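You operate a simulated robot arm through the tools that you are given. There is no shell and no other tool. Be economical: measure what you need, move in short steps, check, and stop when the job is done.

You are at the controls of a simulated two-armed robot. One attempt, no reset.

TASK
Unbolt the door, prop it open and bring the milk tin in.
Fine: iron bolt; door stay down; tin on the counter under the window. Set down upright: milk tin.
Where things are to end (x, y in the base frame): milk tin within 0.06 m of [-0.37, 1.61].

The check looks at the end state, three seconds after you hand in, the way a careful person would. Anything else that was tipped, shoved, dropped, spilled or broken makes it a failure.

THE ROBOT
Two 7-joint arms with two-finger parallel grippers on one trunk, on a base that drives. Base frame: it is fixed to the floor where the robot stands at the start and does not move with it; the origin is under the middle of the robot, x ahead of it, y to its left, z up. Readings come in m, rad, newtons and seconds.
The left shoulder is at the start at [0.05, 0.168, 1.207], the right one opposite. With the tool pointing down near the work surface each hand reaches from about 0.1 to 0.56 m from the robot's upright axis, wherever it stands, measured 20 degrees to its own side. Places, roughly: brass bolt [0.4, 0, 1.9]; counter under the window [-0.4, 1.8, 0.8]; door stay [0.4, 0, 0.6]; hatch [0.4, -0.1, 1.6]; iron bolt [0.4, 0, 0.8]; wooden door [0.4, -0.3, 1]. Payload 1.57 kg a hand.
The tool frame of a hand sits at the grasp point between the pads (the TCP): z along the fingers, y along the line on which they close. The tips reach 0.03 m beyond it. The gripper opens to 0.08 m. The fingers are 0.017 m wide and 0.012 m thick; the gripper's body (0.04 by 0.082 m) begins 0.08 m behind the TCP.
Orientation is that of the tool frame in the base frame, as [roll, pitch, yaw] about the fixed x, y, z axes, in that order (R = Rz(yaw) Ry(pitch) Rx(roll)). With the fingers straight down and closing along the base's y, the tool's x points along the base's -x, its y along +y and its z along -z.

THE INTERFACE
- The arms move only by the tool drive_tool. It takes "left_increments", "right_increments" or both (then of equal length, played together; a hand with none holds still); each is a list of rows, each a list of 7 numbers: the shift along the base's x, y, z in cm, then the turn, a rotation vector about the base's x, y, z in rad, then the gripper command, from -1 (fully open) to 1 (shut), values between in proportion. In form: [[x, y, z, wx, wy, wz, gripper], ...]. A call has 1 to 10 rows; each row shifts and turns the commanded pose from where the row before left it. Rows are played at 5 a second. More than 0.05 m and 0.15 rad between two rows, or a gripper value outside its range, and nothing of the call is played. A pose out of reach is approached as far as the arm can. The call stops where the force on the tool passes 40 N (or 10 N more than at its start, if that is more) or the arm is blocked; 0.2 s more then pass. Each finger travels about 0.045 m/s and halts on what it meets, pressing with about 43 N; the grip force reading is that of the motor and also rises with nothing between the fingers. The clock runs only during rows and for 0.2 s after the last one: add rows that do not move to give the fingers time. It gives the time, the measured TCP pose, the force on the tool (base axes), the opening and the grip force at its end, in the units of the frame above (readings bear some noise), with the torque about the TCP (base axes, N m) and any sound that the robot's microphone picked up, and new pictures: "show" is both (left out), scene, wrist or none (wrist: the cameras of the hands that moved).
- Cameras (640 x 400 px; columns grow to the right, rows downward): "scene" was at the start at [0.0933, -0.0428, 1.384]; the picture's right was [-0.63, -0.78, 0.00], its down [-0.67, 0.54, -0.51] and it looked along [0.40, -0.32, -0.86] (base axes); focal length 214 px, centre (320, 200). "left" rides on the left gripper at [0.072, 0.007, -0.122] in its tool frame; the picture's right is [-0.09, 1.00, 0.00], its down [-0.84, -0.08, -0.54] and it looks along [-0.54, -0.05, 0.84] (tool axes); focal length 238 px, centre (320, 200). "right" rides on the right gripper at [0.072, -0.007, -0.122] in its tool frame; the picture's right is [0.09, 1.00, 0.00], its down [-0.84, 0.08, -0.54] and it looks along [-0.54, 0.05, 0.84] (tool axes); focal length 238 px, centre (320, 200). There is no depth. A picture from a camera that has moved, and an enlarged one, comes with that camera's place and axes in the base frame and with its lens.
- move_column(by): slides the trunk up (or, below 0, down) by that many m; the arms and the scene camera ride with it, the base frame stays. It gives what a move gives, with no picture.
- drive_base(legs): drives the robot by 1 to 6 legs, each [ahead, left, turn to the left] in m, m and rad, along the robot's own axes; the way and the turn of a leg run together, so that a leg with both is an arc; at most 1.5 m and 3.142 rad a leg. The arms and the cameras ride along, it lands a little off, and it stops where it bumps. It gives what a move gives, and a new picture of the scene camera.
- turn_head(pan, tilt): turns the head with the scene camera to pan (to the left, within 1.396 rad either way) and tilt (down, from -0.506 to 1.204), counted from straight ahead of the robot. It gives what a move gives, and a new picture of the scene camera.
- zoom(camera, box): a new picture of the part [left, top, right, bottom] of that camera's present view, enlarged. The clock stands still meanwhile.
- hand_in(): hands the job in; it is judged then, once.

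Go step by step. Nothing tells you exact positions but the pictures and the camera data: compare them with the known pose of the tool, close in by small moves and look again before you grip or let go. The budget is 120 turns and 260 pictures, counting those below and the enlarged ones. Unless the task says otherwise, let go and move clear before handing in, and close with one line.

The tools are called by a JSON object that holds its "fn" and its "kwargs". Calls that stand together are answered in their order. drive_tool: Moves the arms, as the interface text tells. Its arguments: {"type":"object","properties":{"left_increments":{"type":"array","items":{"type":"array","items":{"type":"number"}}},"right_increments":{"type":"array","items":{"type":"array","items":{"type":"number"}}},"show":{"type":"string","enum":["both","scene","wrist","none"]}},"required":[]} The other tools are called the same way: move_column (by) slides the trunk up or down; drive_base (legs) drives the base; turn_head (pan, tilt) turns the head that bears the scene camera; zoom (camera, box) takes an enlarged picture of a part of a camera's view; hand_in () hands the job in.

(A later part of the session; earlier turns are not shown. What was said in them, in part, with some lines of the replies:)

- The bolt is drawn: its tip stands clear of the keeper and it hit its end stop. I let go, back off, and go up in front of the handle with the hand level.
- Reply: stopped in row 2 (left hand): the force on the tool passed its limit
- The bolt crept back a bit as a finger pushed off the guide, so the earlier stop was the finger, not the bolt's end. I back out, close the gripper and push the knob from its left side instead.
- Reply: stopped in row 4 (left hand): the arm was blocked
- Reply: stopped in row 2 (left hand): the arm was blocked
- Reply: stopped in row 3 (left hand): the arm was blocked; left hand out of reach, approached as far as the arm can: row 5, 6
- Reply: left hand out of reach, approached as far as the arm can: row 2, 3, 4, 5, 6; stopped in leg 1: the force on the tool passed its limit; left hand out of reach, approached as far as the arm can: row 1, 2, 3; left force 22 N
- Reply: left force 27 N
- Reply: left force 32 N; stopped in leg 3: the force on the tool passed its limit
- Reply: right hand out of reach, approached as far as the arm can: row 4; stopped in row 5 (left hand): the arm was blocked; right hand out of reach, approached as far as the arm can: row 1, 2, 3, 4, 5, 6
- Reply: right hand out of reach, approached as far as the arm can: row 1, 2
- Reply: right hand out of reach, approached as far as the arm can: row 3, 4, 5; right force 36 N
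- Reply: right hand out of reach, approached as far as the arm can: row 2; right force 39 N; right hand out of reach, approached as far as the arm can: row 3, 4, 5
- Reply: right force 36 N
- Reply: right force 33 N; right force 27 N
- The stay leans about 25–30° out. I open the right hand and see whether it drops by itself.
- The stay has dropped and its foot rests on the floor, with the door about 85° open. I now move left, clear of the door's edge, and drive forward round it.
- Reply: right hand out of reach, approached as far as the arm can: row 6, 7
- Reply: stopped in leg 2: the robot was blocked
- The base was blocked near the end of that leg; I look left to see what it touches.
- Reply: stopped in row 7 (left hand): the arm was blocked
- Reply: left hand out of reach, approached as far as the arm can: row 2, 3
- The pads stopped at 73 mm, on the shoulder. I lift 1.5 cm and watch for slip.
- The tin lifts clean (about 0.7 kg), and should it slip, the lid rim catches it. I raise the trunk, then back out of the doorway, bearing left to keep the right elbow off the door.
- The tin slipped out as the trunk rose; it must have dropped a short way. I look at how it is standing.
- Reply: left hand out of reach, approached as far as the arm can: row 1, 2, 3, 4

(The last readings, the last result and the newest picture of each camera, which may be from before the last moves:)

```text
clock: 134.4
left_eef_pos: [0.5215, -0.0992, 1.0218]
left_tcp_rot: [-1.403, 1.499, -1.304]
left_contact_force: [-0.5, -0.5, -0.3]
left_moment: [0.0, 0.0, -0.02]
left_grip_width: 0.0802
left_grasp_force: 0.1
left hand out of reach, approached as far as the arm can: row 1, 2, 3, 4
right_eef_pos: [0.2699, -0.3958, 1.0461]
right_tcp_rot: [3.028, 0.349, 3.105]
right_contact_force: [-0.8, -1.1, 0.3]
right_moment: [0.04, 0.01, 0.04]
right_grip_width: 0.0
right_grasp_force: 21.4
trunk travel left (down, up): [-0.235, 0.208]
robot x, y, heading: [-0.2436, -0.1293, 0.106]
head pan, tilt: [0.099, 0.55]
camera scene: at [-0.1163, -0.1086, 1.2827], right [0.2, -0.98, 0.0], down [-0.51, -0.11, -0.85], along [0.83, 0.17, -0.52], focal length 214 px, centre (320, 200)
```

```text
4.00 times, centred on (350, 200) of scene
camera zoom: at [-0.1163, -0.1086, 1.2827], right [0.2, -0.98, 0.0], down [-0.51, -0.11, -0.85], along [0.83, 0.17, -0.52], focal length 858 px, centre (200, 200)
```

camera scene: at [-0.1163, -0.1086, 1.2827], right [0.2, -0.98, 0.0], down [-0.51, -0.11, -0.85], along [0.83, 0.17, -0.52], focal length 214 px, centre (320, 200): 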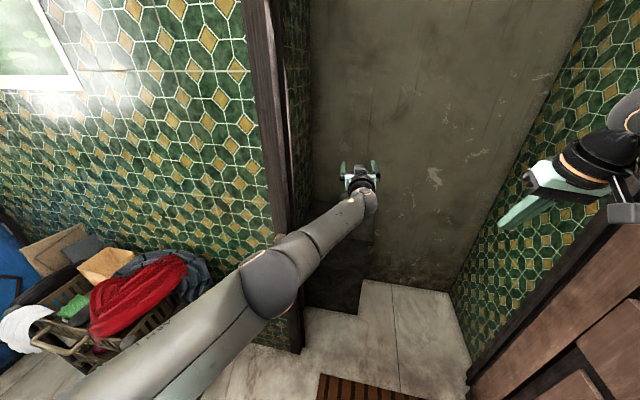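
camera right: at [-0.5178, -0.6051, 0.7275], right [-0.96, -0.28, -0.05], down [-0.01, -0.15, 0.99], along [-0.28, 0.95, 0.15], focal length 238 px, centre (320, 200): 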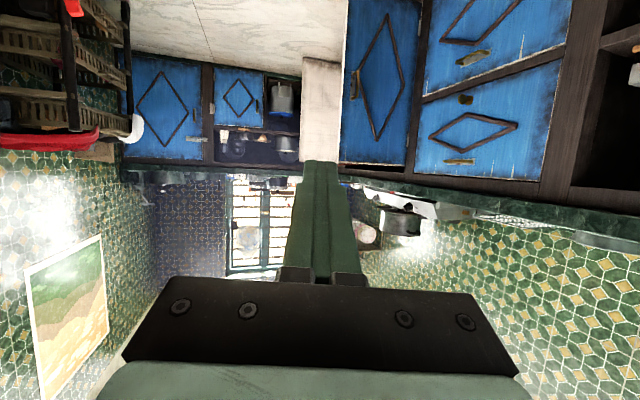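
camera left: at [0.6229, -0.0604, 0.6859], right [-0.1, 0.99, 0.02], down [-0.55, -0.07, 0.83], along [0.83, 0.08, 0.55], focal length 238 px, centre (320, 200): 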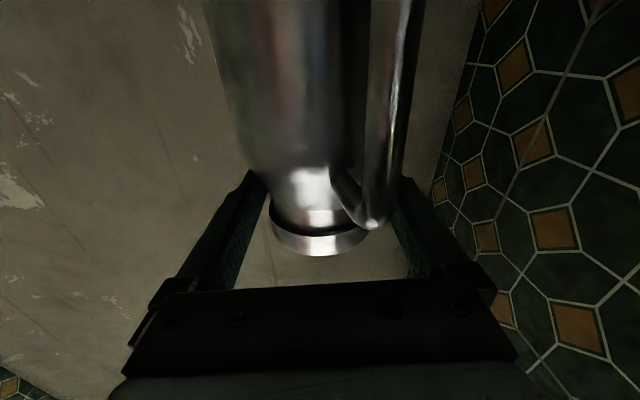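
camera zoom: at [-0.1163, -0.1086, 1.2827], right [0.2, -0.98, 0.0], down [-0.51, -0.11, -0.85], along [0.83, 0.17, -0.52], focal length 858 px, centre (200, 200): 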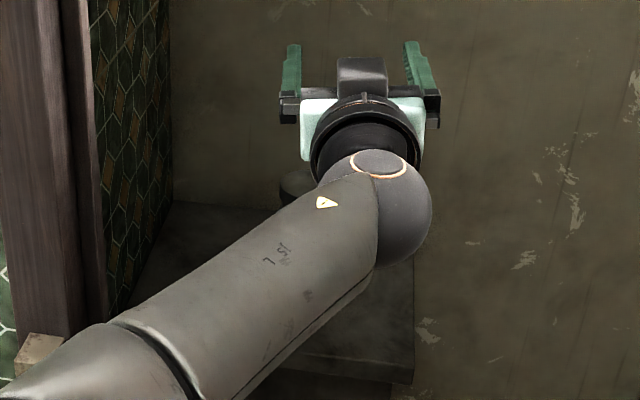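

The tin is still standing upright at about (0.755, -0.049); my pads were on the tapering shoulder. The lid band (z ≈ 0.760–0.778, ø ≈ 66 mm) has straight sides, so I will grip there instead: trunk down again first, then approach.

{"fn": "move_column", "kwargs": {"by": -0.22}}

{"fn": "drive_tool", "kwargs": {"left_increments": [[1, 1.5, -1, 0, 0, 0, -1], [1, 1.5, -1, 0, 0, 0, -1], [1, 1.5, -0.5, 0, 0, 0, -1], [1, 0.5, 0, 0, 0, 0, -1], [0, 0, 0, 0, 0, 0, -1]]}}

```text
clock: 136.7
left_eef_pos: [0.5224, -0.0969, 0.8023]
left_tcp_rot: [-1.404, 1.496, -1.299]
left_contact_force: [0.6, 0.0, -0.1]
left_moment: [-0.01, -0.02, -0.01]
left_grip_width: 0.0798
left_grasp_force: 0.1
right_eef_pos: [0.2698, -0.3955, 0.8259]
right_tcp_rot: [3.028, 0.35, 3.106]
right_contact_force: [-0.1, -0.2, -0.3]
right_moment: [-0.02, 0.04, 0.02]
right_grip_width: 0.0
right_grasp_force: 21.1
trunk travel left (down, up): [-0.015, 0.428]
robot x, y, heading: [-0.2468, -0.1323, 0.108]
head pan, tilt: [0.099, 0.55]
```

```text
clock: 137.9
left_eef_pos: [0.5409, -0.0409, 0.7831]
left_tcp_rot: [-1.407, 1.498, -1.304]
left_contact_force: [-0.2, -0.1, 0.1]
left_moment: [0.0, -0.03, 0.0]
left_grip_width: 0.0802
left_grasp_force: 0.1
left hand out of reach, approached as far as the arm can: row 1, 2, 3, 4
right_eef_pos: [0.2709, -0.3955, 0.8267]
right_tcp_rot: [3.028, 0.348, 3.104]
right_contact_force: [0.6, 0.5, 0.3]
right_moment: [-0.04, 0.02, -0.03]
right_grip_width: 0.0
right_grasp_force: 20.4
trunk travel left (down, up): [-0.015, 0.428]
robot x, y, heading: [-0.2443, -0.1344, 0.108]
head pan, tilt: [0.099, 0.55]
camera scene: at [-0.1162, -0.1085, 1.0627], right [0.2, -0.98, 0.0], down [-0.51, -0.11, -0.85], along [0.83, 0.17, -0.52], focal length 214 px, centre (320, 200)
camera left: at [0.4226, -0.0511, 0.7088], right [-0.1, 0.99, 0.02], down [-0.55, -0.07, 0.83], along [0.83, 0.07, 0.55], focal length 238 px, centre (320, 200)
```

scene: 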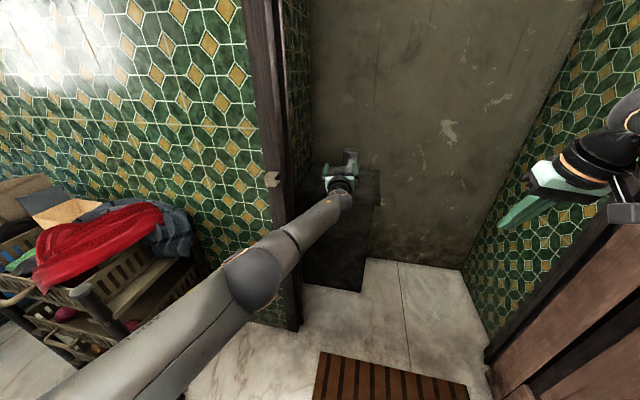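
left: 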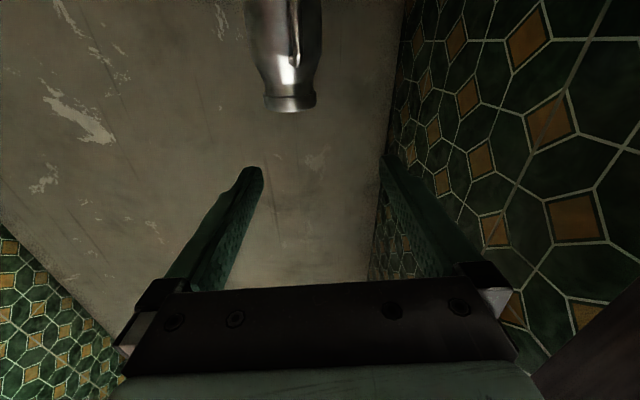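

The tin's axis is at about (0.762, -0.06). I line the hand up and drive in short of it.

{"fn": "drive_tool", "kwargs": {"left_increments": [[0, -2, 0, 0, 0, 0, -1], [0, -2, 0, 0, 0, 0, -1], [0, 0, 0, 0, 0, 0, -1]], "show": "none"}}

{"fn": "drive_base", "kwargs": {"legs": [[0.13, 0, 0]]}}

{"fn": "drive_tool", "kwargs": {"left_increments": [[0, 0, 0, 0, 0, 0, -1]], "show": "wrist"}}

```text
clock: 138.7
left_eef_pos: [0.5355, -0.0606, 0.788]
left_tcp_rot: [-1.406, 1.498, -1.301]
left_contact_force: [0.1, 0.6, 0.3]
left_moment: [-0.02, 0.02, 0.03]
left_grip_width: 0.0797
left_grasp_force: 0.1
left hand out of reach, approached as far as the arm can: row 1, 2
right_eef_pos: [0.2698, -0.3956, 0.826]
right_tcp_rot: [3.03, 0.349, 3.106]
right_contact_force: [-0.2, -0.1, -0.2]
right_moment: [0.05, 0.02, -0.01]
right_grip_width: 0.0001
right_grasp_force: 20.7
trunk travel left (down, up): [-0.015, 0.428]
robot x, y, heading: [-0.2434, -0.1327, 0.107]
head pan, tilt: [0.099, 0.55]
```

```text
clock: 140.0
left_eef_pos: [0.6641, -0.0451, 0.7885]
left_tcp_rot: [-1.4, 1.497, -1.297]
left_contact_force: [-0.4, -0.3, -0.7]
left_moment: [-0.02, 0.01, 0.0]
left_grip_width: 0.0799
left_grasp_force: 0.0
right_eef_pos: [0.3995, -0.381, 0.8256]
right_tcp_rot: [3.028, 0.349, 3.107]
right_contact_force: [0.4, 0.5, 0.6]
right_moment: [0.04, -0.04, 0.01]
right_grip_width: 0.0
right_grasp_force: 21.3
trunk travel left (down, up): [-0.015, 0.428]
robot x, y, heading: [-0.1142, -0.1146, 0.109]
head pan, tilt: [0.099, 0.55]
camera scene: at [0.0119, -0.0947, 1.0627], right [0.2, -0.98, 0.0], down [-0.51, -0.11, -0.85], along [0.83, 0.17, -0.52], focal length 214 px, centre (320, 200)
```

scene: 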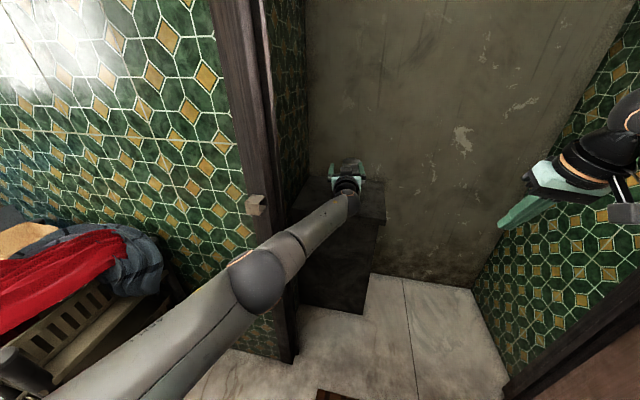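

```text
clock: 140.4
left_eef_pos: [0.663, -0.0439, 0.788]
left_tcp_rot: [-1.403, 1.497, -1.299]
left_contact_force: [-0.3, 0.1, 0.8]
left_moment: [0.0, 0.0, 0.01]
left_grip_width: 0.0801
left_grasp_force: 0.0
right_eef_pos: [0.3997, -0.3809, 0.8261]
right_tcp_rot: [3.028, 0.349, 3.106]
right_contact_force: [-0.3, -0.5, 0.3]
right_moment: [0.01, 0.0, -0.02]
right_grip_width: 0.0
right_grasp_force: 21.3
trunk travel left (down, up): [-0.015, 0.428]
robot x, y, heading: [-0.1163, -0.1189, 0.105]
head pan, tilt: [0.099, 0.55]
camera left: at [0.5446, -0.0558, 0.713], right [-0.1, 0.99, 0.02], down [-0.55, -0.07, 0.83], along [0.83, 0.08, 0.55], focal length 238 px, centre (320, 200)
```

left: 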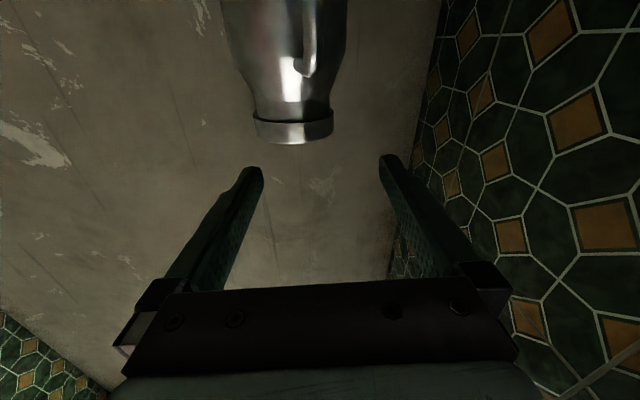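

{"fn": "drive_base", "kwargs": {"legs": [[0.035, -0.026, 0]]}}

{"fn": "drive_tool", "kwargs": {"left_increments": [[0, 0, -1, 0, 0, 0, -1], [0, 0, -0.9, 0, 0, 0, -1], [0, 0, 0, 0, 0, 0, -1]], "show": "wrist"}}

```text
clock: 141.3
left_eef_pos: [0.7015, -0.0678, 0.7874]
left_tcp_rot: [-1.403, 1.498, -1.298]
left_contact_force: [0.5, -0.2, -0.8]
left_moment: [0.03, -0.02, 0.01]
left_grip_width: 0.0803
left_grasp_force: 0.1
right_eef_pos: [0.437, -0.4036, 0.8248]
right_tcp_rot: [3.028, 0.348, 3.107]
right_contact_force: [-0.4, -0.3, -0.1]
right_moment: [0.02, -0.01, 0.01]
right_grip_width: 0.0
right_grasp_force: 20.7
trunk travel left (down, up): [-0.015, 0.428]
robot x, y, heading: [-0.0811, -0.1383, 0.104]
head pan, tilt: [0.099, 0.55]
camera scene: at [0.05, -0.1166, 1.0627], right [0.2, -0.98, 0.0], down [-0.51, -0.11, -0.85], along [0.83, 0.17, -0.52], focal length 214 px, centre (320, 200)
```

scene: 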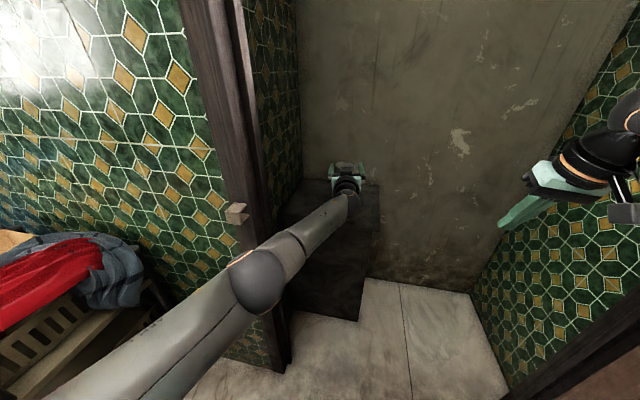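

```text
clock: 142.1
left_eef_pos: [0.7003, -0.067, 0.7682]
left_tcp_rot: [-1.404, 1.496, -1.298]
left_contact_force: [-0.1, 0.0, 0.2]
left_moment: [-0.01, 0.0, -0.03]
left_grip_width: 0.0802
left_grasp_force: 0.1
right_eef_pos: [0.4382, -0.4031, 0.8249]
right_tcp_rot: [3.028, 0.351, 3.106]
right_contact_force: [-0.4, 0.7, 0.9]
right_moment: [0.01, -0.02, -0.01]
right_grip_width: 0.0001
right_grasp_force: 21.4
trunk travel left (down, up): [-0.015, 0.428]
robot x, y, heading: [-0.0765, -0.1392, 0.104]
head pan, tilt: [0.099, 0.55]
camera left: at [0.5815, -0.0778, 0.6939], right [-0.1, 0.99, 0.02], down [-0.55, -0.07, 0.83], along [0.83, 0.08, 0.55], focal length 238 px, centre (320, 200)
```

left: 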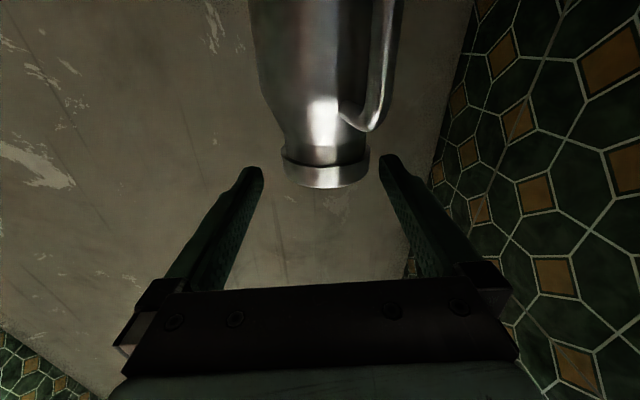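

The lid is centred and at pad height. I drive in the last 5.8 cm.

{"fn": "drive_base", "kwargs": {"legs": [[0.057, 0.004, 0]]}}

{"fn": "drive_tool", "kwargs": {"left_increments": [[0, 0, 0.1, 0, 0, 0, -1]], "show": "wrist"}}

```text
clock: 143.0
left_eef_pos: [0.7549, -0.0568, 0.7686]
left_tcp_rot: [-1.401, 1.496, -1.299]
left_contact_force: [-0.3, -0.5, 1.0]
left_moment: [0.0, 0.01, 0.01]
left_grip_width: 0.0799
left_grasp_force: 0.0
right_eef_pos: [0.4922, -0.392, 0.8247]
right_tcp_rot: [3.027, 0.349, 3.107]
right_contact_force: [0.2, 0.0, -0.4]
right_moment: [-0.04, -0.01, 0.02]
right_grip_width: 0.0
right_grasp_force: 21.1
trunk travel left (down, up): [-0.015, 0.428]
robot x, y, heading: [-0.0182, -0.1281, 0.108]
head pan, tilt: [0.099, 0.55]
camera scene: at [0.1058, -0.1067, 1.0627], right [0.21, -0.98, 0.0], down [-0.51, -0.11, -0.85], along [0.83, 0.18, -0.52], focal length 214 px, centre (320, 200)
```

scene: 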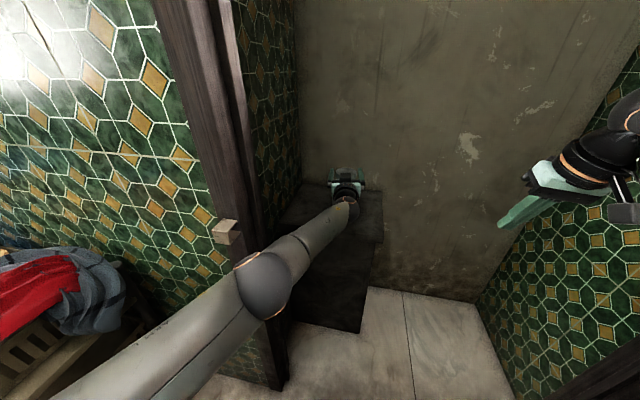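

```text
clock: 143.4
left_eef_pos: [0.756, -0.0565, 0.7695]
left_tcp_rot: [-1.409, 1.497, -1.306]
left_contact_force: [-0.2, 0.8, -0.5]
left_moment: [-0.01, 0.0, 0.05]
left_grip_width: 0.0799
left_grasp_force: 0.1
right_eef_pos: [0.4939, -0.3915, 0.8263]
right_tcp_rot: [3.027, 0.35, 3.108]
right_contact_force: [0.1, 0.0, -1.3]
right_moment: [-0.01, 0.03, -0.01]
right_grip_width: 0.0
right_grasp_force: 21.1
trunk travel left (down, up): [-0.015, 0.428]
robot x, y, heading: [-0.0203, -0.1309, 0.112]
head pan, tilt: [0.099, 0.55]
camera left: at [0.6371, -0.0667, 0.6951], right [-0.1, 0.99, 0.02], down [-0.55, -0.07, 0.83], along [0.83, 0.08, 0.55], focal length 238 px, centre (320, 200)
```

left: 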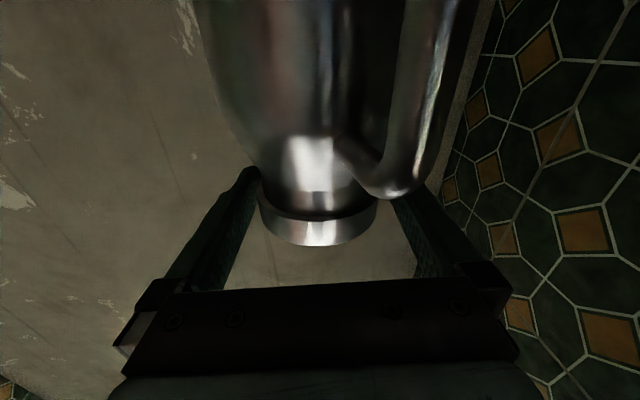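

{"fn": "drive_tool", "kwargs": {"left_increments": [[0, 0, 0, 0, 0, 0, 0.2], [0, 0, 0, 0, 0, 0, 0.6], [0, 0, 0, 0, 0, 0, 1], [0, 0, 0, 0, 0, 0, 1], [0, 0, 0, 0, 0, 0, 1], [0, 0, 0.4, 0, 0, 0, 1], [0, 0, 0.4, 0, 0, 0, 1], [0, 0, 0, 0, 0, 0, 1], [0, 0, 0, 0, 0, 0, 1], [0, 0, 0, 0, 0, 0, 1]], "show": "wrist"}}

```text
clock: 145.6
left_eef_pos: [0.7571, -0.0563, 0.7769]
left_tcp_rot: [-1.423, 1.499, -1.321]
left_contact_force: [-0.6, 0.5, -7.0]
left_moment: [0.03, -0.06, 0.03]
left_grip_width: 0.0641
left_grasp_force: 42.9
right_eef_pos: [0.4943, -0.393, 0.8249]
right_tcp_rot: [3.028, 0.348, 3.105]
right_contact_force: [0.6, -0.3, -0.7]
right_moment: [0.02, 0.02, 0.0]
right_grip_width: 0.0
right_grasp_force: 21.3
trunk travel left (down, up): [-0.015, 0.428]
robot x, y, heading: [-0.0239, -0.1271, 0.105]
head pan, tilt: [0.099, 0.55]
camera left: at [0.6384, -0.0672, 0.7022], right [-0.1, 0.99, 0.02], down [-0.55, -0.07, 0.83], along [0.83, 0.08, 0.55], focal length 238 px, centre (320, 200)
```

left: 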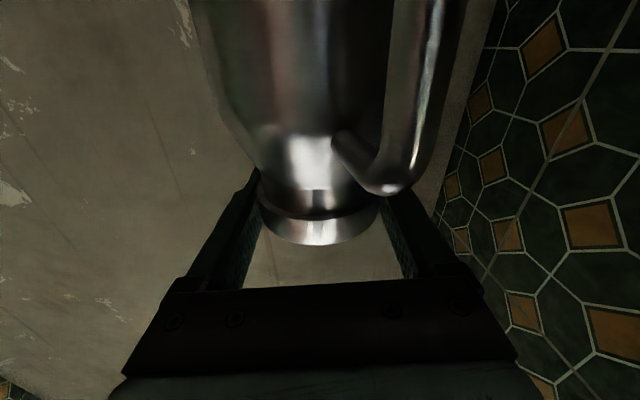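

Held on the lid at 64 mm, weight 7 N. I wait two seconds to see if it creeps.

{"fn": "drive_tool", "kwargs": {"left_increments": [[0, 0, 0, 0, 0, 0, 1], [0, 0, 0.4, 0, 0, 0, 1], [0, 0, 0.4, 0, 0, 0, 1], [0, 0, 0.4, 0, 0, 0, 1], [0, 0, 0, 0, 0, 0, 1], [0, 0, 0, 0, 0, 0, 1], [0, 0, 0, 0, 0, 0, 1], [0, 0, 0, 0, 0, 0, 1], [0, 0, 0, 0, 0, 0, 1], [0, 0, 0, 0, 0, 0, 1]], "show": "wrist"}}

```text
clock: 147.8
left_eef_pos: [0.7574, -0.0557, 0.7882]
left_tcp_rot: [-1.42, 1.498, -1.317]
left_contact_force: [1.4, 0.3, -6.8]
left_moment: [-0.01, -0.02, 0.02]
left_grip_width: 0.0642
left_grasp_force: 42.8
right_eef_pos: [0.4924, -0.3923, 0.8251]
right_tcp_rot: [3.028, 0.346, 3.106]
right_contact_force: [0.1, -0.3, -0.4]
right_moment: [0.01, 0.0, 0.01]
right_grip_width: 0.0003
right_grasp_force: 21.5
trunk travel left (down, up): [-0.015, 0.428]
robot x, y, heading: [-0.0262, -0.1303, 0.106]
head pan, tilt: [0.099, 0.55]
camera left: at [0.6388, -0.0671, 0.7143], right [-0.1, 0.99, 0.02], down [-0.55, -0.07, 0.83], along [0.83, 0.08, 0.55], focal length 238 px, centre (320, 200)
```

left: 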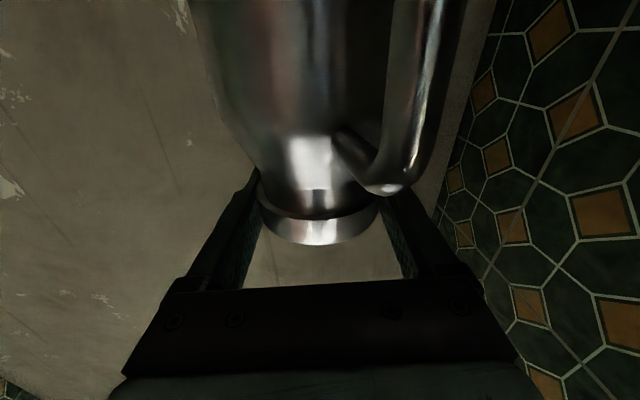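

No creep. I raise the trunk and back out of the doorway, bearing left.

{"fn": "move_column", "kwargs": {"by": 0.12}}

{"fn": "move_column", "kwargs": {"by": 0.13}}

{"fn": "drive_base", "kwargs": {"legs": [[-0.2, 0.02, 0], [-0.22, 0.06, 0]]}}

{"fn": "zoom", "kwargs": {"camera": "left", "box": [160, 0, 480, 300]}}

```text
clock: 149.3
left_eef_pos: [0.7582, -0.0557, 0.9083]
left_tcp_rot: [-1.426, 1.497, -1.321]
left_contact_force: [-0.5, -0.7, -6.7]
left_moment: [0.02, -0.03, 0.03]
left_grip_width: 0.0642
left_grasp_force: 42.7
right_eef_pos: [0.495, -0.3932, 0.9452]
right_tcp_rot: [3.029, 0.348, 3.109]
right_contact_force: [0.3, -1.1, 0.5]
right_moment: [0.04, -0.02, 0.01]
right_grip_width: 0.0
right_grasp_force: 21.8
trunk travel left (down, up): [-0.135, 0.308]
robot x, y, heading: [-0.0237, -0.1281, 0.11]
head pan, tilt: [0.099, 0.55]
```

```text
clock: 150.9
left_eef_pos: [0.7583, -0.0562, 1.0373]
left_tcp_rot: [-1.425, 1.498, -1.321]
left_contact_force: [-0.1, -0.3, -6.9]
left_moment: [0.04, -0.04, -0.02]
left_grip_width: 0.0638
left_grasp_force: 42.8
right_eef_pos: [0.4933, -0.3924, 1.0746]
right_tcp_rot: [3.03, 0.346, 3.108]
right_contact_force: [0.7, 0.1, 0.0]
right_moment: [-0.02, -0.04, 0.0]
right_grip_width: 0.0002
right_grasp_force: 20.8
trunk travel left (down, up): [-0.265, 0.178]
robot x, y, heading: [-0.0253, -0.1277, 0.106]
head pan, tilt: [0.099, 0.55]
```

```text
clock: 153.9
left_eef_pos: [0.3261, -0.021, 1.0392]
left_tcp_rot: [-1.417, 1.499, -1.31]
left_contact_force: [0.3, 0.6, -6.4]
left_moment: [0.01, 0.01, -0.02]
left_grip_width: 0.0639
left_grasp_force: 42.8
right_eef_pos: [0.0632, -0.3585, 1.0752]
right_tcp_rot: [3.029, 0.347, 3.108]
right_contact_force: [0.1, 0.1, -0.8]
right_moment: [0.02, -0.03, 0.02]
right_grip_width: 0.0001
right_grasp_force: 21.7
trunk travel left (down, up): [-0.265, 0.178]
robot x, y, heading: [-0.4564, -0.0965, 0.11]
head pan, tilt: [0.099, 0.55]
camera scene: at [-0.325, -0.0721, 1.3127], right [0.21, -0.98, 0.0], down [-0.51, -0.11, -0.85], along [0.83, 0.18, -0.52], focal length 214 px, centre (320, 200)
```

scene: 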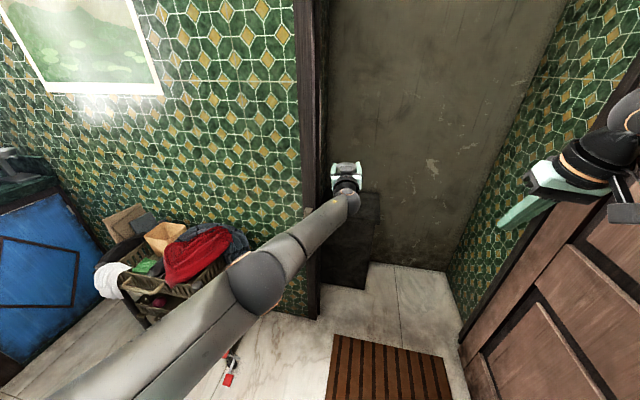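

```text
1.33 times, centred on (320, 150) of left
camera zoom: at [0.2073, -0.032, 0.9646], right [-0.11, 0.99, 0.02], down [-0.55, -0.07, 0.83], along [0.83, 0.08, 0.55], focal length 318 px, centre (320, 267)
```

zoom: 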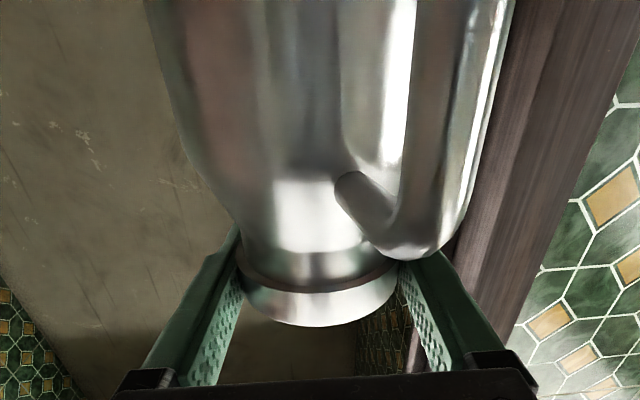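

The tin is held firmly and upright. I back off a bit more, then turn left toward the window counter.

{"fn": "drive_base", "kwargs": {"legs": [[-0.25, 0.05, 0], [0, 0, 0.75], [0, 0, 0.71]]}}

{"fn": "turn_head", "kwargs": {"pan": -0.2, "tilt": 0.35}}

```text
clock: 159.6
left_eef_pos: [-0.7056, 0.7122, 1.0383]
left_tcp_rot: [-1.429, 1.497, 0.142]
left_contact_force: [0.2, -0.1, -6.3]
left_moment: [0.02, 0.0, 0.01]
left_grip_width: 0.0638
left_grasp_force: 43.2
right_eef_pos: [-0.3983, 0.4142, 1.0738]
right_tcp_rot: [3.028, 0.347, -1.708]
right_contact_force: [0.0, -0.6, 0.0]
right_moment: [0.0, 0.0, 0.02]
right_grip_width: 0.0001
right_grasp_force: 21.5
trunk travel left (down, up): [-0.265, 0.178]
robot x, y, heading: [-0.7129, -0.0689, 1.577]
head pan, tilt: [0.099, 0.55]
camera scene: at [-0.7223, 0.0579, 1.3126], right [0.99, 0.1, 0.0], down [0.05, -0.52, -0.85], along [-0.09, 0.85, -0.52], focal length 214 px, centre (320, 200)
```

scene: 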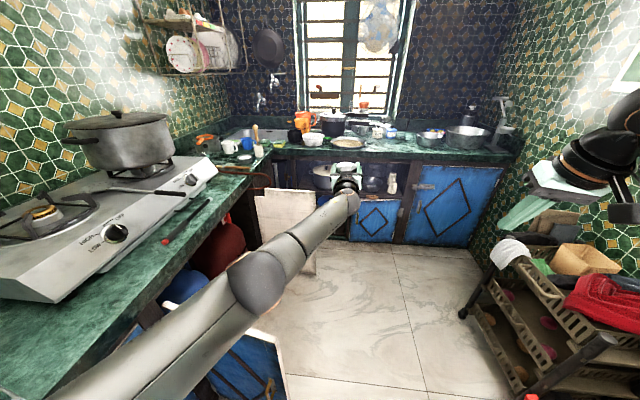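

```text
clock: 160.4
left_eef_pos: [-0.7049, 0.7111, 1.0388]
left_tcp_rot: [-1.437, 1.499, 0.134]
left_contact_force: [-0.3, 0.7, -7.5]
left_moment: [0.06, 0.03, 0.01]
left_grip_width: 0.064
left_grasp_force: 43.1
right_eef_pos: [-0.3978, 0.4133, 1.0737]
right_tcp_rot: [3.028, 0.348, -1.709]
right_contact_force: [-0.1, -0.8, -0.5]
right_moment: [0.01, 0.0, -0.02]
right_grip_width: 0.0001
right_grasp_force: 21.0
trunk travel left (down, up): [-0.265, 0.178]
robot x, y, heading: [-0.7123, -0.0715, 1.575]
head pan, tilt: [-0.201, 0.351]
camera scene: at [-0.6947, 0.0599, 1.3308], right [0.98, -0.19, 0.0], down [-0.07, -0.34, -0.94], along [0.18, 0.92, -0.34], focal length 214 px, centre (320, 200)
```

scene: 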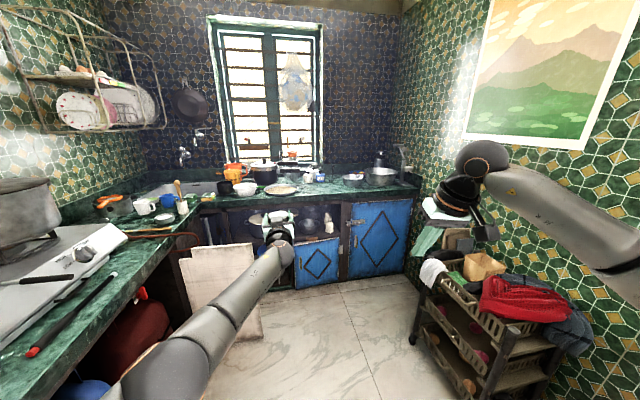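

I see the target spot on the counter between the plate and the small pots. I zoom in to judge the free space and counter height.

{"fn": "zoom", "kwargs": {"camera": "scene", "box": [210, 130, 430, 250]}}

```text
2.91 times, centred on (320, 190) of scene
camera zoom: at [-0.6947, 0.0599, 1.3308], right [0.98, -0.19, 0.0], down [-0.07, -0.34, -0.94], along [0.18, 0.92, -0.34], focal length 624 px, centre (320, 229)
```

zoom: 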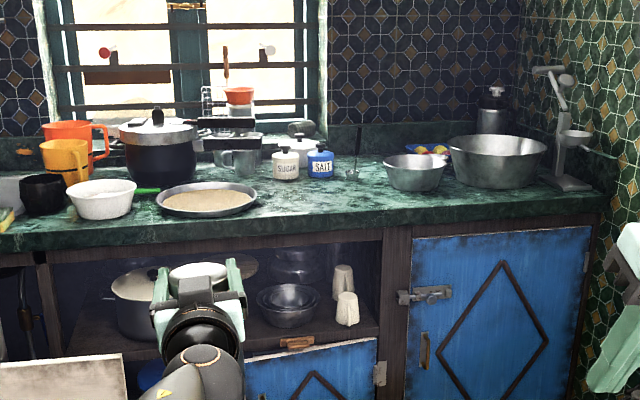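

The spot is free: pan to its left, bowl to its right, jars behind. I drive nearer, keeping the tin high.

{"fn": "drive_base", "kwargs": {"legs": [[0.05, -0.33, 0], [0.6, 0, 0]]}}

{"fn": "zoom", "kwargs": {"camera": "scene", "box": [200, 130, 440, 280]}}

```text
clock: 165.6
left_eef_pos: [-0.3705, 1.3537, 1.0368]
left_tcp_rot: [-1.435, 1.497, 0.12]
left_contact_force: [-0.1, 0.0, -8.1]
left_moment: [0.01, 0.03, 0.01]
left_grip_width: 0.0636
left_grasp_force: 43.3
right_eef_pos: [-0.0683, 1.0514, 1.0744]
right_tcp_rot: [3.028, 0.347, -1.725]
right_contact_force: [0.1, -1.6, 0.7]
right_moment: [0.01, -0.01, 0.0]
right_grip_width: 0.0
right_grasp_force: 21.3
trunk travel left (down, up): [-0.265, 0.178]
robot x, y, heading: [-0.3869, 0.5667, 1.557]
head pan, tilt: [-0.201, 0.351]
camera scene: at [-0.3703, 0.7016, 1.3308], right [0.98, -0.21, 0.0], down [-0.07, -0.34, -0.94], along [0.2, 0.92, -0.34], focal length 214 px, centre (320, 200)
```

scene: 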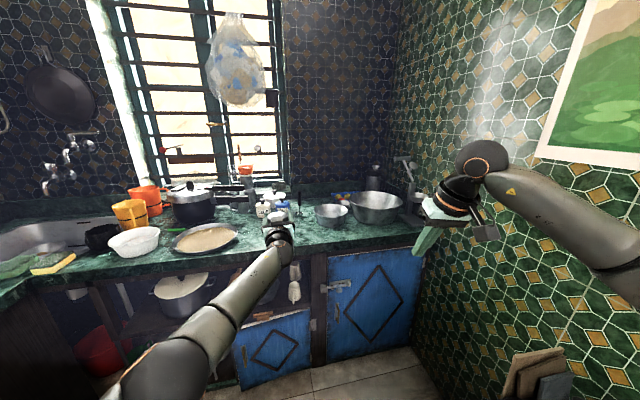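

```text
2.67 times, centred on (320, 205) of scene
camera zoom: at [-0.3703, 0.7016, 1.3308], right [0.98, -0.21, 0.0], down [-0.07, -0.34, -0.94], along [0.2, 0.92, -0.34], focal length 572 px, centre (320, 187)
```

zoom: 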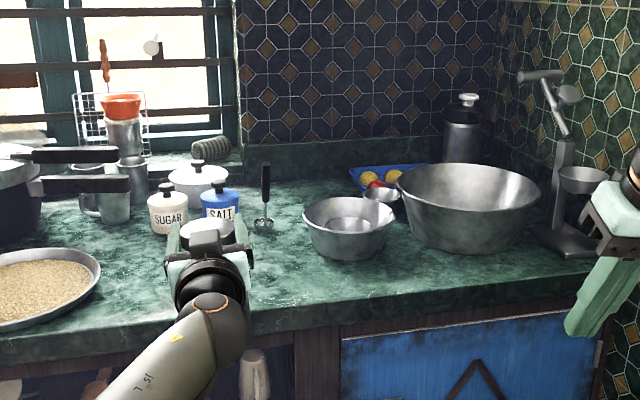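

The counter top lies around z 0.80–0.84, its front edge at y ≈ 1.5. The tin's base is at 0.89, so I drive straight in over the spot.

{"fn": "drive_base", "kwargs": {"legs": [[0.2, 0, 0]]}}

{"fn": "drive_base", "kwargs": {"legs": [[0.055, 0, 0]]}}

{"fn": "zoom", "kwargs": {"camera": "scene", "box": [180, 130, 420, 280]}}

```text
clock: 167.1
left_eef_pos: [-0.366, 1.5517, 1.0369]
left_tcp_rot: [-1.441, 1.496, 0.109]
left_contact_force: [-0.5, -0.2, -7.5]
left_moment: [0.05, 0.02, -0.03]
left_grip_width: 0.0639
left_grasp_force: 43.1
right_eef_pos: [-0.0639, 1.2491, 1.0741]
right_tcp_rot: [3.029, 0.348, -1.727]
right_contact_force: [0.2, 0.8, 0.4]
right_moment: [0.0, -0.02, 0.04]
right_grip_width: 0.0
right_grasp_force: 20.9
trunk travel left (down, up): [-0.265, 0.178]
robot x, y, heading: [-0.3911, 0.7697, 1.554]
head pan, tilt: [-0.201, 0.351]
camera scene: at [-0.3673, 0.9, 1.3307], right [0.98, -0.21, 0.0], down [-0.07, -0.34, -0.94], along [0.2, 0.92, -0.35], focal length 214 px, centre (320, 200)
```

scene: 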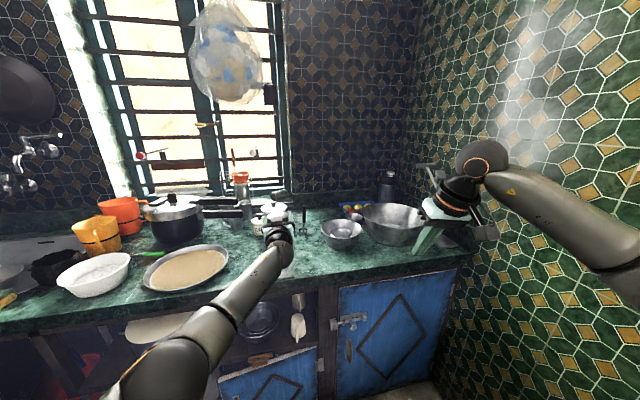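

```text
clock: 168.1
left_eef_pos: [-0.3631, 1.6065, 1.0375]
left_tcp_rot: [-1.449, 1.498, 0.105]
left_contact_force: [0.2, 0.4, -7.8]
left_moment: [0.03, -0.01, 0.01]
left_grip_width: 0.0635
left_grasp_force: 43.0
right_eef_pos: [-0.0632, 1.304, 1.0749]
right_tcp_rot: [3.029, 0.347, -1.728]
right_contact_force: [0.6, 0.7, 0.0]
right_moment: [0.0, -0.01, -0.03]
right_grip_width: 0.0
right_grasp_force: 21.2
trunk travel left (down, up): [-0.265, 0.178]
robot x, y, heading: [-0.3869, 0.8258, 1.558]
head pan, tilt: [-0.201, 0.351]
camera scene: at [-0.3662, 0.9559, 1.3307], right [0.98, -0.22, 0.0], down [-0.07, -0.34, -0.94], along [0.2, 0.92, -0.35], focal length 214 px, centre (320, 200)
```

scene: 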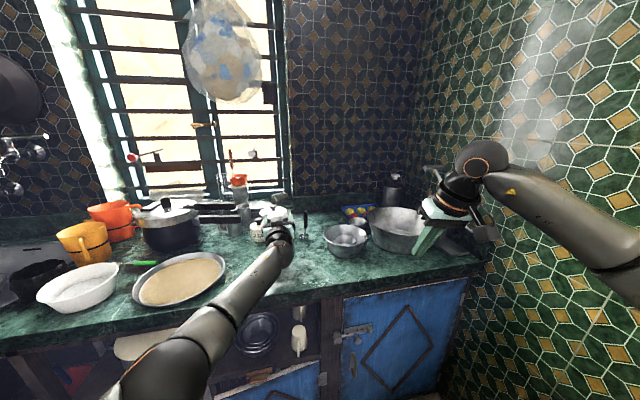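

```text
2.67 times, centred on (300, 205) of scene
camera zoom: at [-0.3662, 0.9559, 1.3307], right [0.98, -0.22, 0.0], down [-0.07, -0.34, -0.94], along [0.2, 0.92, -0.35], focal length 572 px, centre (373, 187)
```

zoom: 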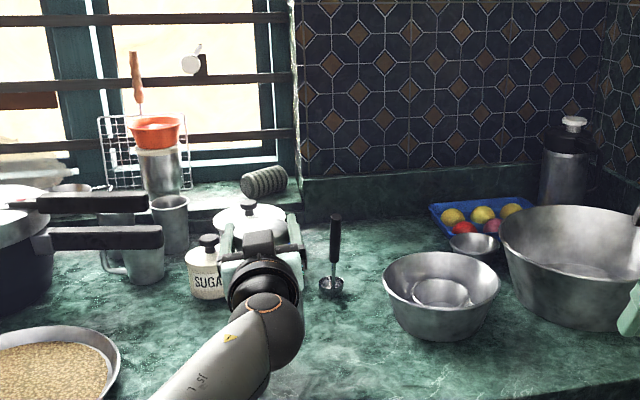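

I'm over the spot at (-0.363, 1.607). I lower in small steps, watching the load on the hand.

{"fn": "move_column", "kwargs": {"by": -0.035}}

{"fn": "drive_tool", "kwargs": {"left_increments": [[0, 0, -0.3, 0, 0, 0, 1], [0, 0, -0.3, 0, 0, 0, 1], [0, 0, 0, 0, 0, 0, 1]], "show": "wrist"}}

{"fn": "zoom", "kwargs": {"camera": "scene", "box": [230, 180, 350, 280]}}

```text
clock: 168.9
left_eef_pos: [-0.3639, 1.6057, 1.0019]
left_tcp_rot: [-1.437, 1.497, 0.116]
left_contact_force: [-0.2, -1.0, -7.1]
left_moment: [0.02, 0.01, 0.0]
left_grip_width: 0.0637
left_grasp_force: 42.8
right_eef_pos: [-0.0623, 1.3039, 1.041]
right_tcp_rot: [3.028, 0.347, -1.73]
right_contact_force: [0.5, -0.6, 0.1]
right_moment: [-0.01, -0.01, 0.0]
right_grip_width: 0.0
right_grasp_force: 21.2
trunk travel left (down, up): [-0.23, 0.213]
robot x, y, heading: [-0.388, 0.8244, 1.557]
head pan, tilt: [-0.201, 0.351]
```

```text
clock: 169.7
left_eef_pos: [-0.3631, 1.6069, 0.9964]
left_tcp_rot: [-1.446, 1.499, 0.106]
left_contact_force: [0.2, -0.7, -7.0]
left_moment: [0.07, 0.0, -0.03]
left_grip_width: 0.0638
left_grasp_force: 42.8
right_eef_pos: [-0.0626, 1.3035, 1.0402]
right_tcp_rot: [3.027, 0.349, -1.729]
right_contact_force: [-0.1, 0.3, 0.4]
right_moment: [0.0, -0.01, -0.03]
right_grip_width: 0.0
right_grasp_force: 20.7
trunk travel left (down, up): [-0.23, 0.213]
robot x, y, heading: [-0.3876, 0.8235, 1.553]
head pan, tilt: [-0.201, 0.351]
camera left: at [-0.3648, 1.4858, 0.9228], right [-1.0, 0.02, 0.02], down [0.01, -0.55, 0.84], along [0.03, 0.84, 0.55], focal length 238 px, centre (320, 200)
```

left: 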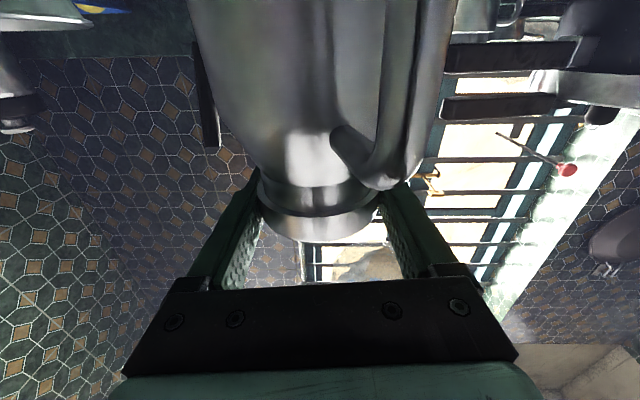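

```text
4.00 times, centred on (290, 230) of scene
camera zoom: at [-0.3663, 0.9551, 1.2958], right [0.98, -0.22, 0.0], down [-0.07, -0.34, -0.94], along [0.2, 0.92, -0.34], focal length 858 px, centre (440, 80)
```

zoom: 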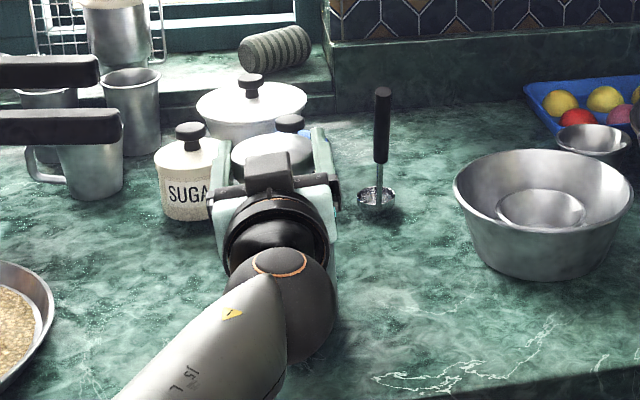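

{"fn": "drive_tool", "kwargs": {"left_increments": [[0, 0, -0.4, 0, 0, 0, 1], [0, 0, -0.4, 0, 0, 0, 1], [0, 0, -0.4, 0, 0, 0, 1], [0, 0, 0, 0, 0, 0, 1]], "show": "none"}}

{"fn": "drive_tool", "kwargs": {"left_increments": [[0, 0, -0.3, 0, 0, 0, 1], [0, 0, -0.3, 0, 0, 0, 1], [0, 0, 0, 0, 0, 0, 1]], "show": "none"}}

```text
clock: 170.7
left_eef_pos: [-0.3624, 1.6037, 0.9934]
left_tcp_rot: [-1.266, 1.5, 0.284]
left_contact_force: [0.6, 8.5, 18.8]
left_moment: [0.78, 0.7, -0.19]
left_grip_width: 0.0637
left_grasp_force: 43.3
right_eef_pos: [-0.0624, 1.3024, 1.0414]
right_tcp_rot: [3.026, 0.35, -1.731]
right_contact_force: [-0.8, 0.2, -0.3]
right_moment: [0.0, -0.02, 0.02]
right_grip_width: 0.0
right_grasp_force: 21.1
trunk travel left (down, up): [-0.23, 0.213]
robot x, y, heading: [-0.3884, 0.8225, 1.558]
head pan, tilt: [-0.201, 0.351]
```

```text
clock: 171.5
left_eef_pos: [-0.3604, 1.6016, 0.9922]
left_tcp_rot: [-1.193, 1.493, 0.35]
left_contact_force: [4.7, 3.5, 30.8]
left_moment: [-0.67, 0.29, 0.03]
left_grip_width: 0.0638
left_grasp_force: 43.1
right_eef_pos: [-0.0605, 1.2997, 1.0434]
right_tcp_rot: [3.026, 0.352, -1.73]
right_contact_force: [-0.2, -0.5, 0.5]
right_moment: [0.01, -0.02, 0.02]
right_grip_width: 0.0002
right_grasp_force: 21.3
trunk travel left (down, up): [-0.23, 0.213]
robot x, y, heading: [-0.3892, 0.8208, 1.551]
head pan, tilt: [-0.201, 0.351]
```

The tin touched down at TCP z ≈ 0.994. I ease the excess pressure off before opening.

{"fn": "drive_tool", "kwargs": {"left_increments": [[0, 0, 0.6, 0, 0, 0, 1], [0, 0, 0.6, 0, 0, 0, 1], [0, 0, 0, 0, 0, 0, 1]], "show": "wrist"}}

{"fn": "zoom", "kwargs": {"camera": "scene", "box": [230, 180, 350, 280]}}

```text
clock: 172.3
left_eef_pos: [-0.3632, 1.6026, 0.9911]
left_tcp_rot: [-1.429, 1.5, 0.123]
left_contact_force: [5.2, 2.0, 9.3]
left_moment: [0.4, -0.34, -0.07]
left_grip_width: 0.0638
left_grasp_force: 42.8
right_eef_pos: [-0.062, 1.3005, 1.04]
right_tcp_rot: [3.026, 0.349, -1.73]
right_contact_force: [0.2, -0.4, 0.4]
right_moment: [0.0, -0.01, 0.03]
right_grip_width: 0.0
right_grasp_force: 21.3
trunk travel left (down, up): [-0.23, 0.213]
robot x, y, heading: [-0.3884, 0.8283, 1.555]
head pan, tilt: [-0.201, 0.351]
camera left: at [-0.3645, 1.4837, 0.9175], right [-1.0, 0.02, 0.02], down [0.01, -0.55, 0.83], along [0.03, 0.83, 0.55], focal length 238 px, centre (320, 200)
```

left: 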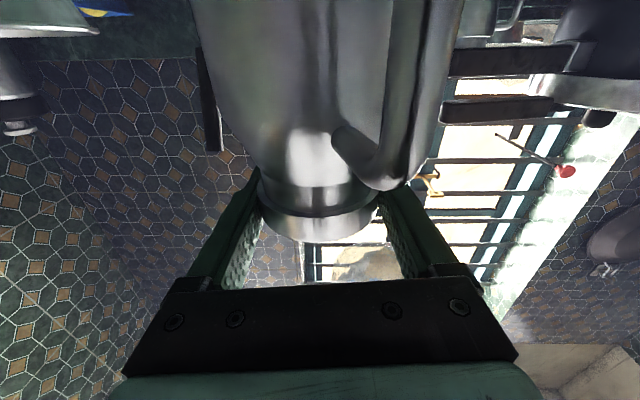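

```text
4.00 times, centred on (290, 230) of scene
camera zoom: at [-0.3657, 0.9532, 1.296], right [0.98, -0.22, 0.0], down [-0.07, -0.33, -0.94], along [0.2, 0.92, -0.34], focal length 858 px, centre (440, 80)
```

zoom: 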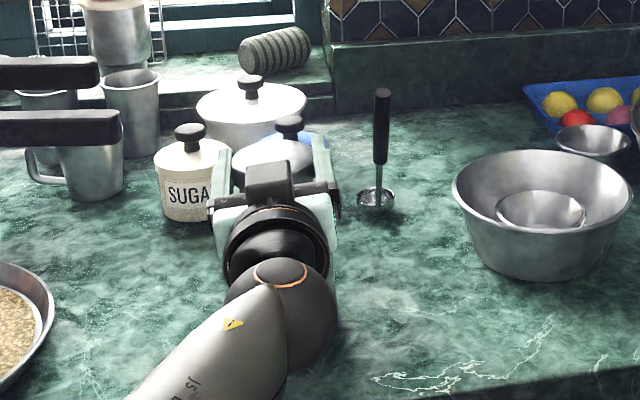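

{"fn": "drive_tool", "kwargs": {"left_increments": [[0, 0, 0.3, 0, 0, 0, 1], [0, 0, 0, 0, 0, 0, 0.2], [0, 0, 0, 0, 0, 0, -0.3], [0, 0, 0, 0, 0, 0, -1], [0, 0, 0, 0, 0, 0, -1], [0, 0, 0, 0, 0, 0, -1], [0, 0, 0, 0, 0, 0, -1]], "show": "wrist"}}

```text
clock: 173.9
left_eef_pos: [-0.3641, 1.605, 0.9947]
left_tcp_rot: [-1.425, 1.498, 0.126]
left_contact_force: [0.6, 0.2, -0.4]
left_moment: [0.0, -0.03, 0.02]
left_grip_width: 0.08
left_grasp_force: 0.1
right_eef_pos: [-0.0615, 1.3029, 1.0417]
right_tcp_rot: [3.027, 0.349, -1.73]
right_contact_force: [0.4, 0.2, 0.5]
right_moment: [0.01, 0.02, 0.02]
right_grip_width: 0.0001
right_grasp_force: 21.2
trunk travel left (down, up): [-0.23, 0.213]
robot x, y, heading: [-0.3861, 0.8224, 1.556]
head pan, tilt: [-0.201, 0.351]
camera left: at [-0.3662, 1.4846, 0.9208], right [-1.0, 0.02, 0.02], down [0.01, -0.55, 0.83], along [0.03, 0.83, 0.55], focal length 238 px, centre (320, 200)
```

left: 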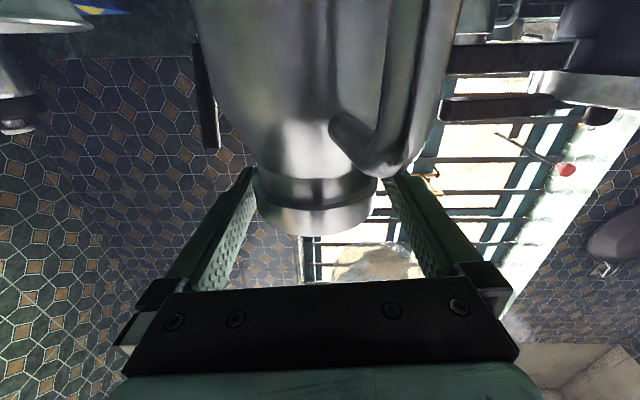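

Released and standing. I back straight off and check the tin, and afterwards the door and stay.

{"fn": "drive_base", "kwargs": {"legs": [[-0.12, 0, 0], [-0.2, 0, 0]]}}

{"fn": "zoom", "kwargs": {"camera": "scene", "box": [220, 130, 380, 250]}}

{"fn": "turn_head", "kwargs": {"pan": -1.39, "tilt": 0.35}}

```text
clock: 176.3
left_eef_pos: [-0.3703, 1.2912, 0.9933]
left_tcp_rot: [-1.423, 1.498, 0.131]
left_contact_force: [0.1, -0.9, 1.2]
left_moment: [0.01, -0.05, -0.02]
left_grip_width: 0.0799
left_grasp_force: 0.0
right_eef_pos: [-0.0689, 0.9884, 1.0412]
right_tcp_rot: [3.026, 0.349, -1.727]
right_contact_force: [0.0, -0.8, 0.3]
right_moment: [-0.01, 0.05, 0.0]
right_grip_width: 0.0002
right_grasp_force: 21.9
trunk travel left (down, up): [-0.23, 0.213]
robot x, y, heading: [-0.3949, 0.508, 1.559]
head pan, tilt: [-0.201, 0.351]
camera scene: at [-0.3715, 0.6394, 1.296], right [0.98, -0.21, 0.0], down [-0.07, -0.34, -0.94], along [0.2, 0.92, -0.34], focal length 214 px, centre (320, 200)
```

scene: 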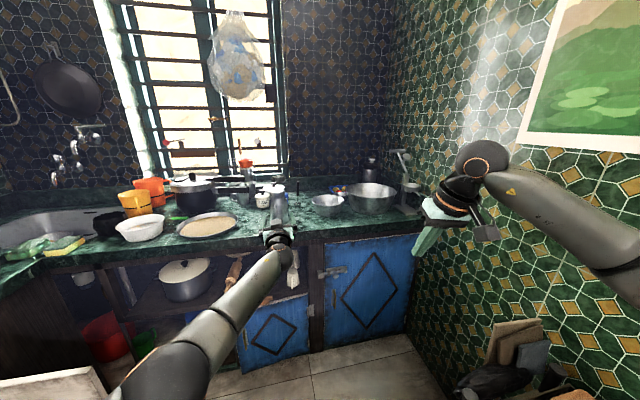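

```text
3.33 times, centred on (300, 190) of scene
camera zoom: at [-0.3715, 0.6394, 1.296], right [0.98, -0.21, 0.0], down [-0.07, -0.34, -0.94], along [0.2, 0.92, -0.34], focal length 715 px, centre (387, 233)
```

zoom: 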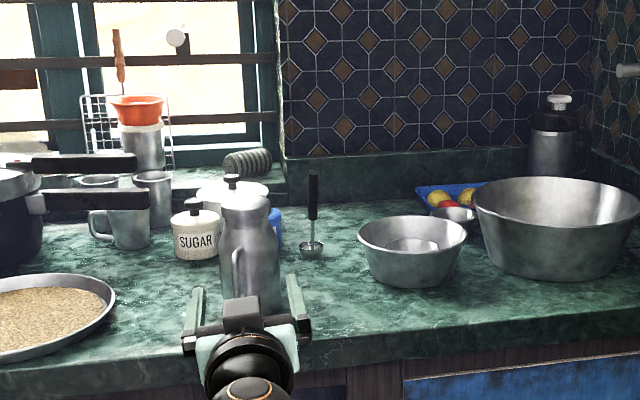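

```text
clock: 177.7
left_eef_pos: [-0.3702, 1.2921, 0.9945]
left_tcp_rot: [-1.429, 1.497, 0.125]
left_contact_force: [-0.3, -0.6, 1.1]
left_moment: [0.04, -0.01, -0.01]
left_grip_width: 0.0801
left_grasp_force: 0.2
right_eef_pos: [-0.0682, 0.9884, 1.0412]
right_tcp_rot: [3.025, 0.349, -1.726]
right_contact_force: [0.1, 0.2, -0.5]
right_moment: [-0.01, 0.02, 0.06]
right_grip_width: 0.0
right_grasp_force: 21.9
trunk travel left (down, up): [-0.23, 0.213]
robot x, y, heading: [-0.3932, 0.5098, 1.559]
head pan, tilt: [-1.389, 0.351]
camera scene: at [-0.2995, 0.5645, 1.296], right [0.17, -0.99, 0.0], down [-0.34, -0.06, -0.94], along [0.93, 0.16, -0.34], focal length 214 px, centre (320, 200)
```

scene: 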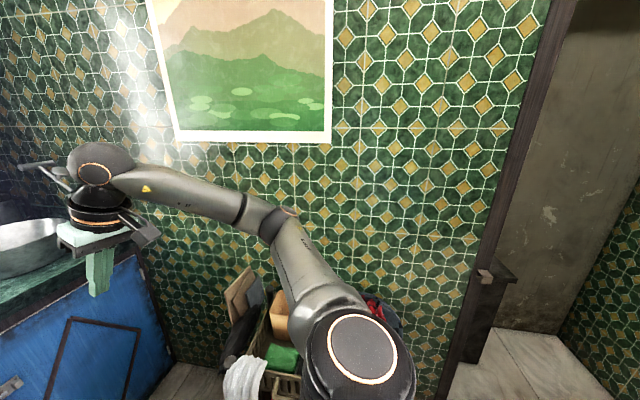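

The tin stands upright on its spot. Last, I back up and turn slightly to confirm the door and stay.

{"fn": "drive_base", "kwargs": {"legs": [[-0.35, 0.05, 0], [0, 0, -0.4]]}}

{"fn": "turn_head", "kwargs": {"pan": -1.39, "tilt": 0.6}}

```text
clock: 181.1
left_eef_pos: [-0.1298, 0.878, 0.9945]
left_tcp_rot: [-1.427, 1.497, -0.261]
left_contact_force: [0.7, 0.0, 0.4]
left_moment: [-0.01, 0.01, -0.02]
left_grip_width: 0.08
left_grasp_force: 0.0
right_eef_pos: [0.0367, 0.4852, 1.04]
right_tcp_rot: [3.027, 0.347, -2.113]
right_contact_force: [-0.3, 0.4, -0.3]
right_moment: [0.04, -0.02, 0.01]
right_grip_width: 0.0
right_grasp_force: 21.9
trunk travel left (down, up): [-0.23, 0.213]
robot x, y, heading: [-0.4462, 0.1671, 1.169]
head pan, tilt: [-1.389, 0.351]
camera scene: at [-0.3383, 0.1795, 1.296], right [-0.22, -0.98, 0.0], down [-0.34, 0.07, -0.94], along [0.92, -0.2, -0.34], focal length 214 px, centre (320, 200)
```

scene: 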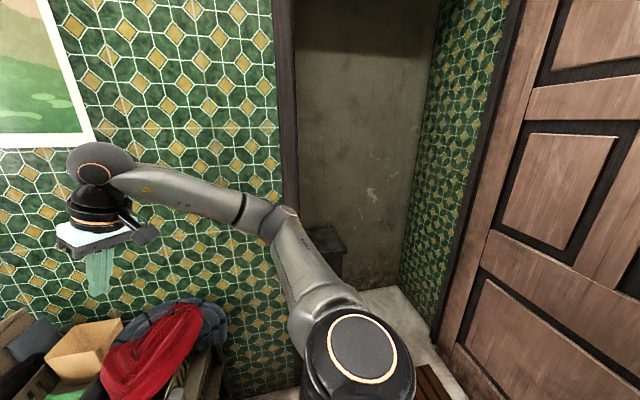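

```text
clock: 181.9
left_eef_pos: [-0.1319, 0.8792, 0.9956]
left_tcp_rot: [-1.428, 1.499, -0.262]
left_contact_force: [0.7, -0.7, 0.0]
left_moment: [0.0, 0.02, 0.02]
left_grip_width: 0.0799
left_grasp_force: 0.0
right_eef_pos: [0.0349, 0.485, 1.0403]
right_tcp_rot: [3.026, 0.348, -2.114]
right_contact_force: [0.5, -0.2, -0.8]
right_moment: [-0.05, -0.02, -0.01]
right_grip_width: 0.0
right_grasp_force: 21.4
trunk travel left (down, up): [-0.23, 0.213]
robot x, y, heading: [-0.4483, 0.1613, 1.168]
head pan, tilt: [-1.389, 0.6]
camera scene: at [-0.343, 0.1806, 1.2733], right [-0.22, -0.98, 0.0], down [-0.55, 0.12, -0.83], along [0.81, -0.18, -0.56], focal length 214 px, centre (320, 200)
```

scene: 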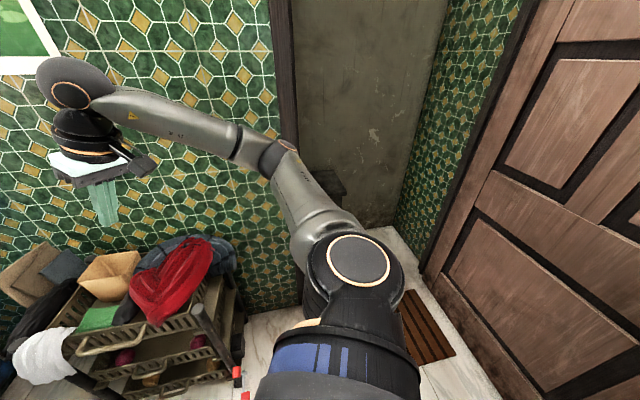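

The door is still propped wide open, the tin stands upright on the counter, and both hands are clear. The stay is on the door's far side, out of sight from here, but nothing has touched it since it dropped to the floor.

{"fn": "hand_in", "kwargs": {}}

```text
The job is handed in.
```

I drew the iron bolt, opened the door to about 85° with its stay down on the floor, and set the milk tin upright on the counter at about (-0.36, 1.61). On my first grip the tin slipped a short way back onto its stand outside and stayed upright.
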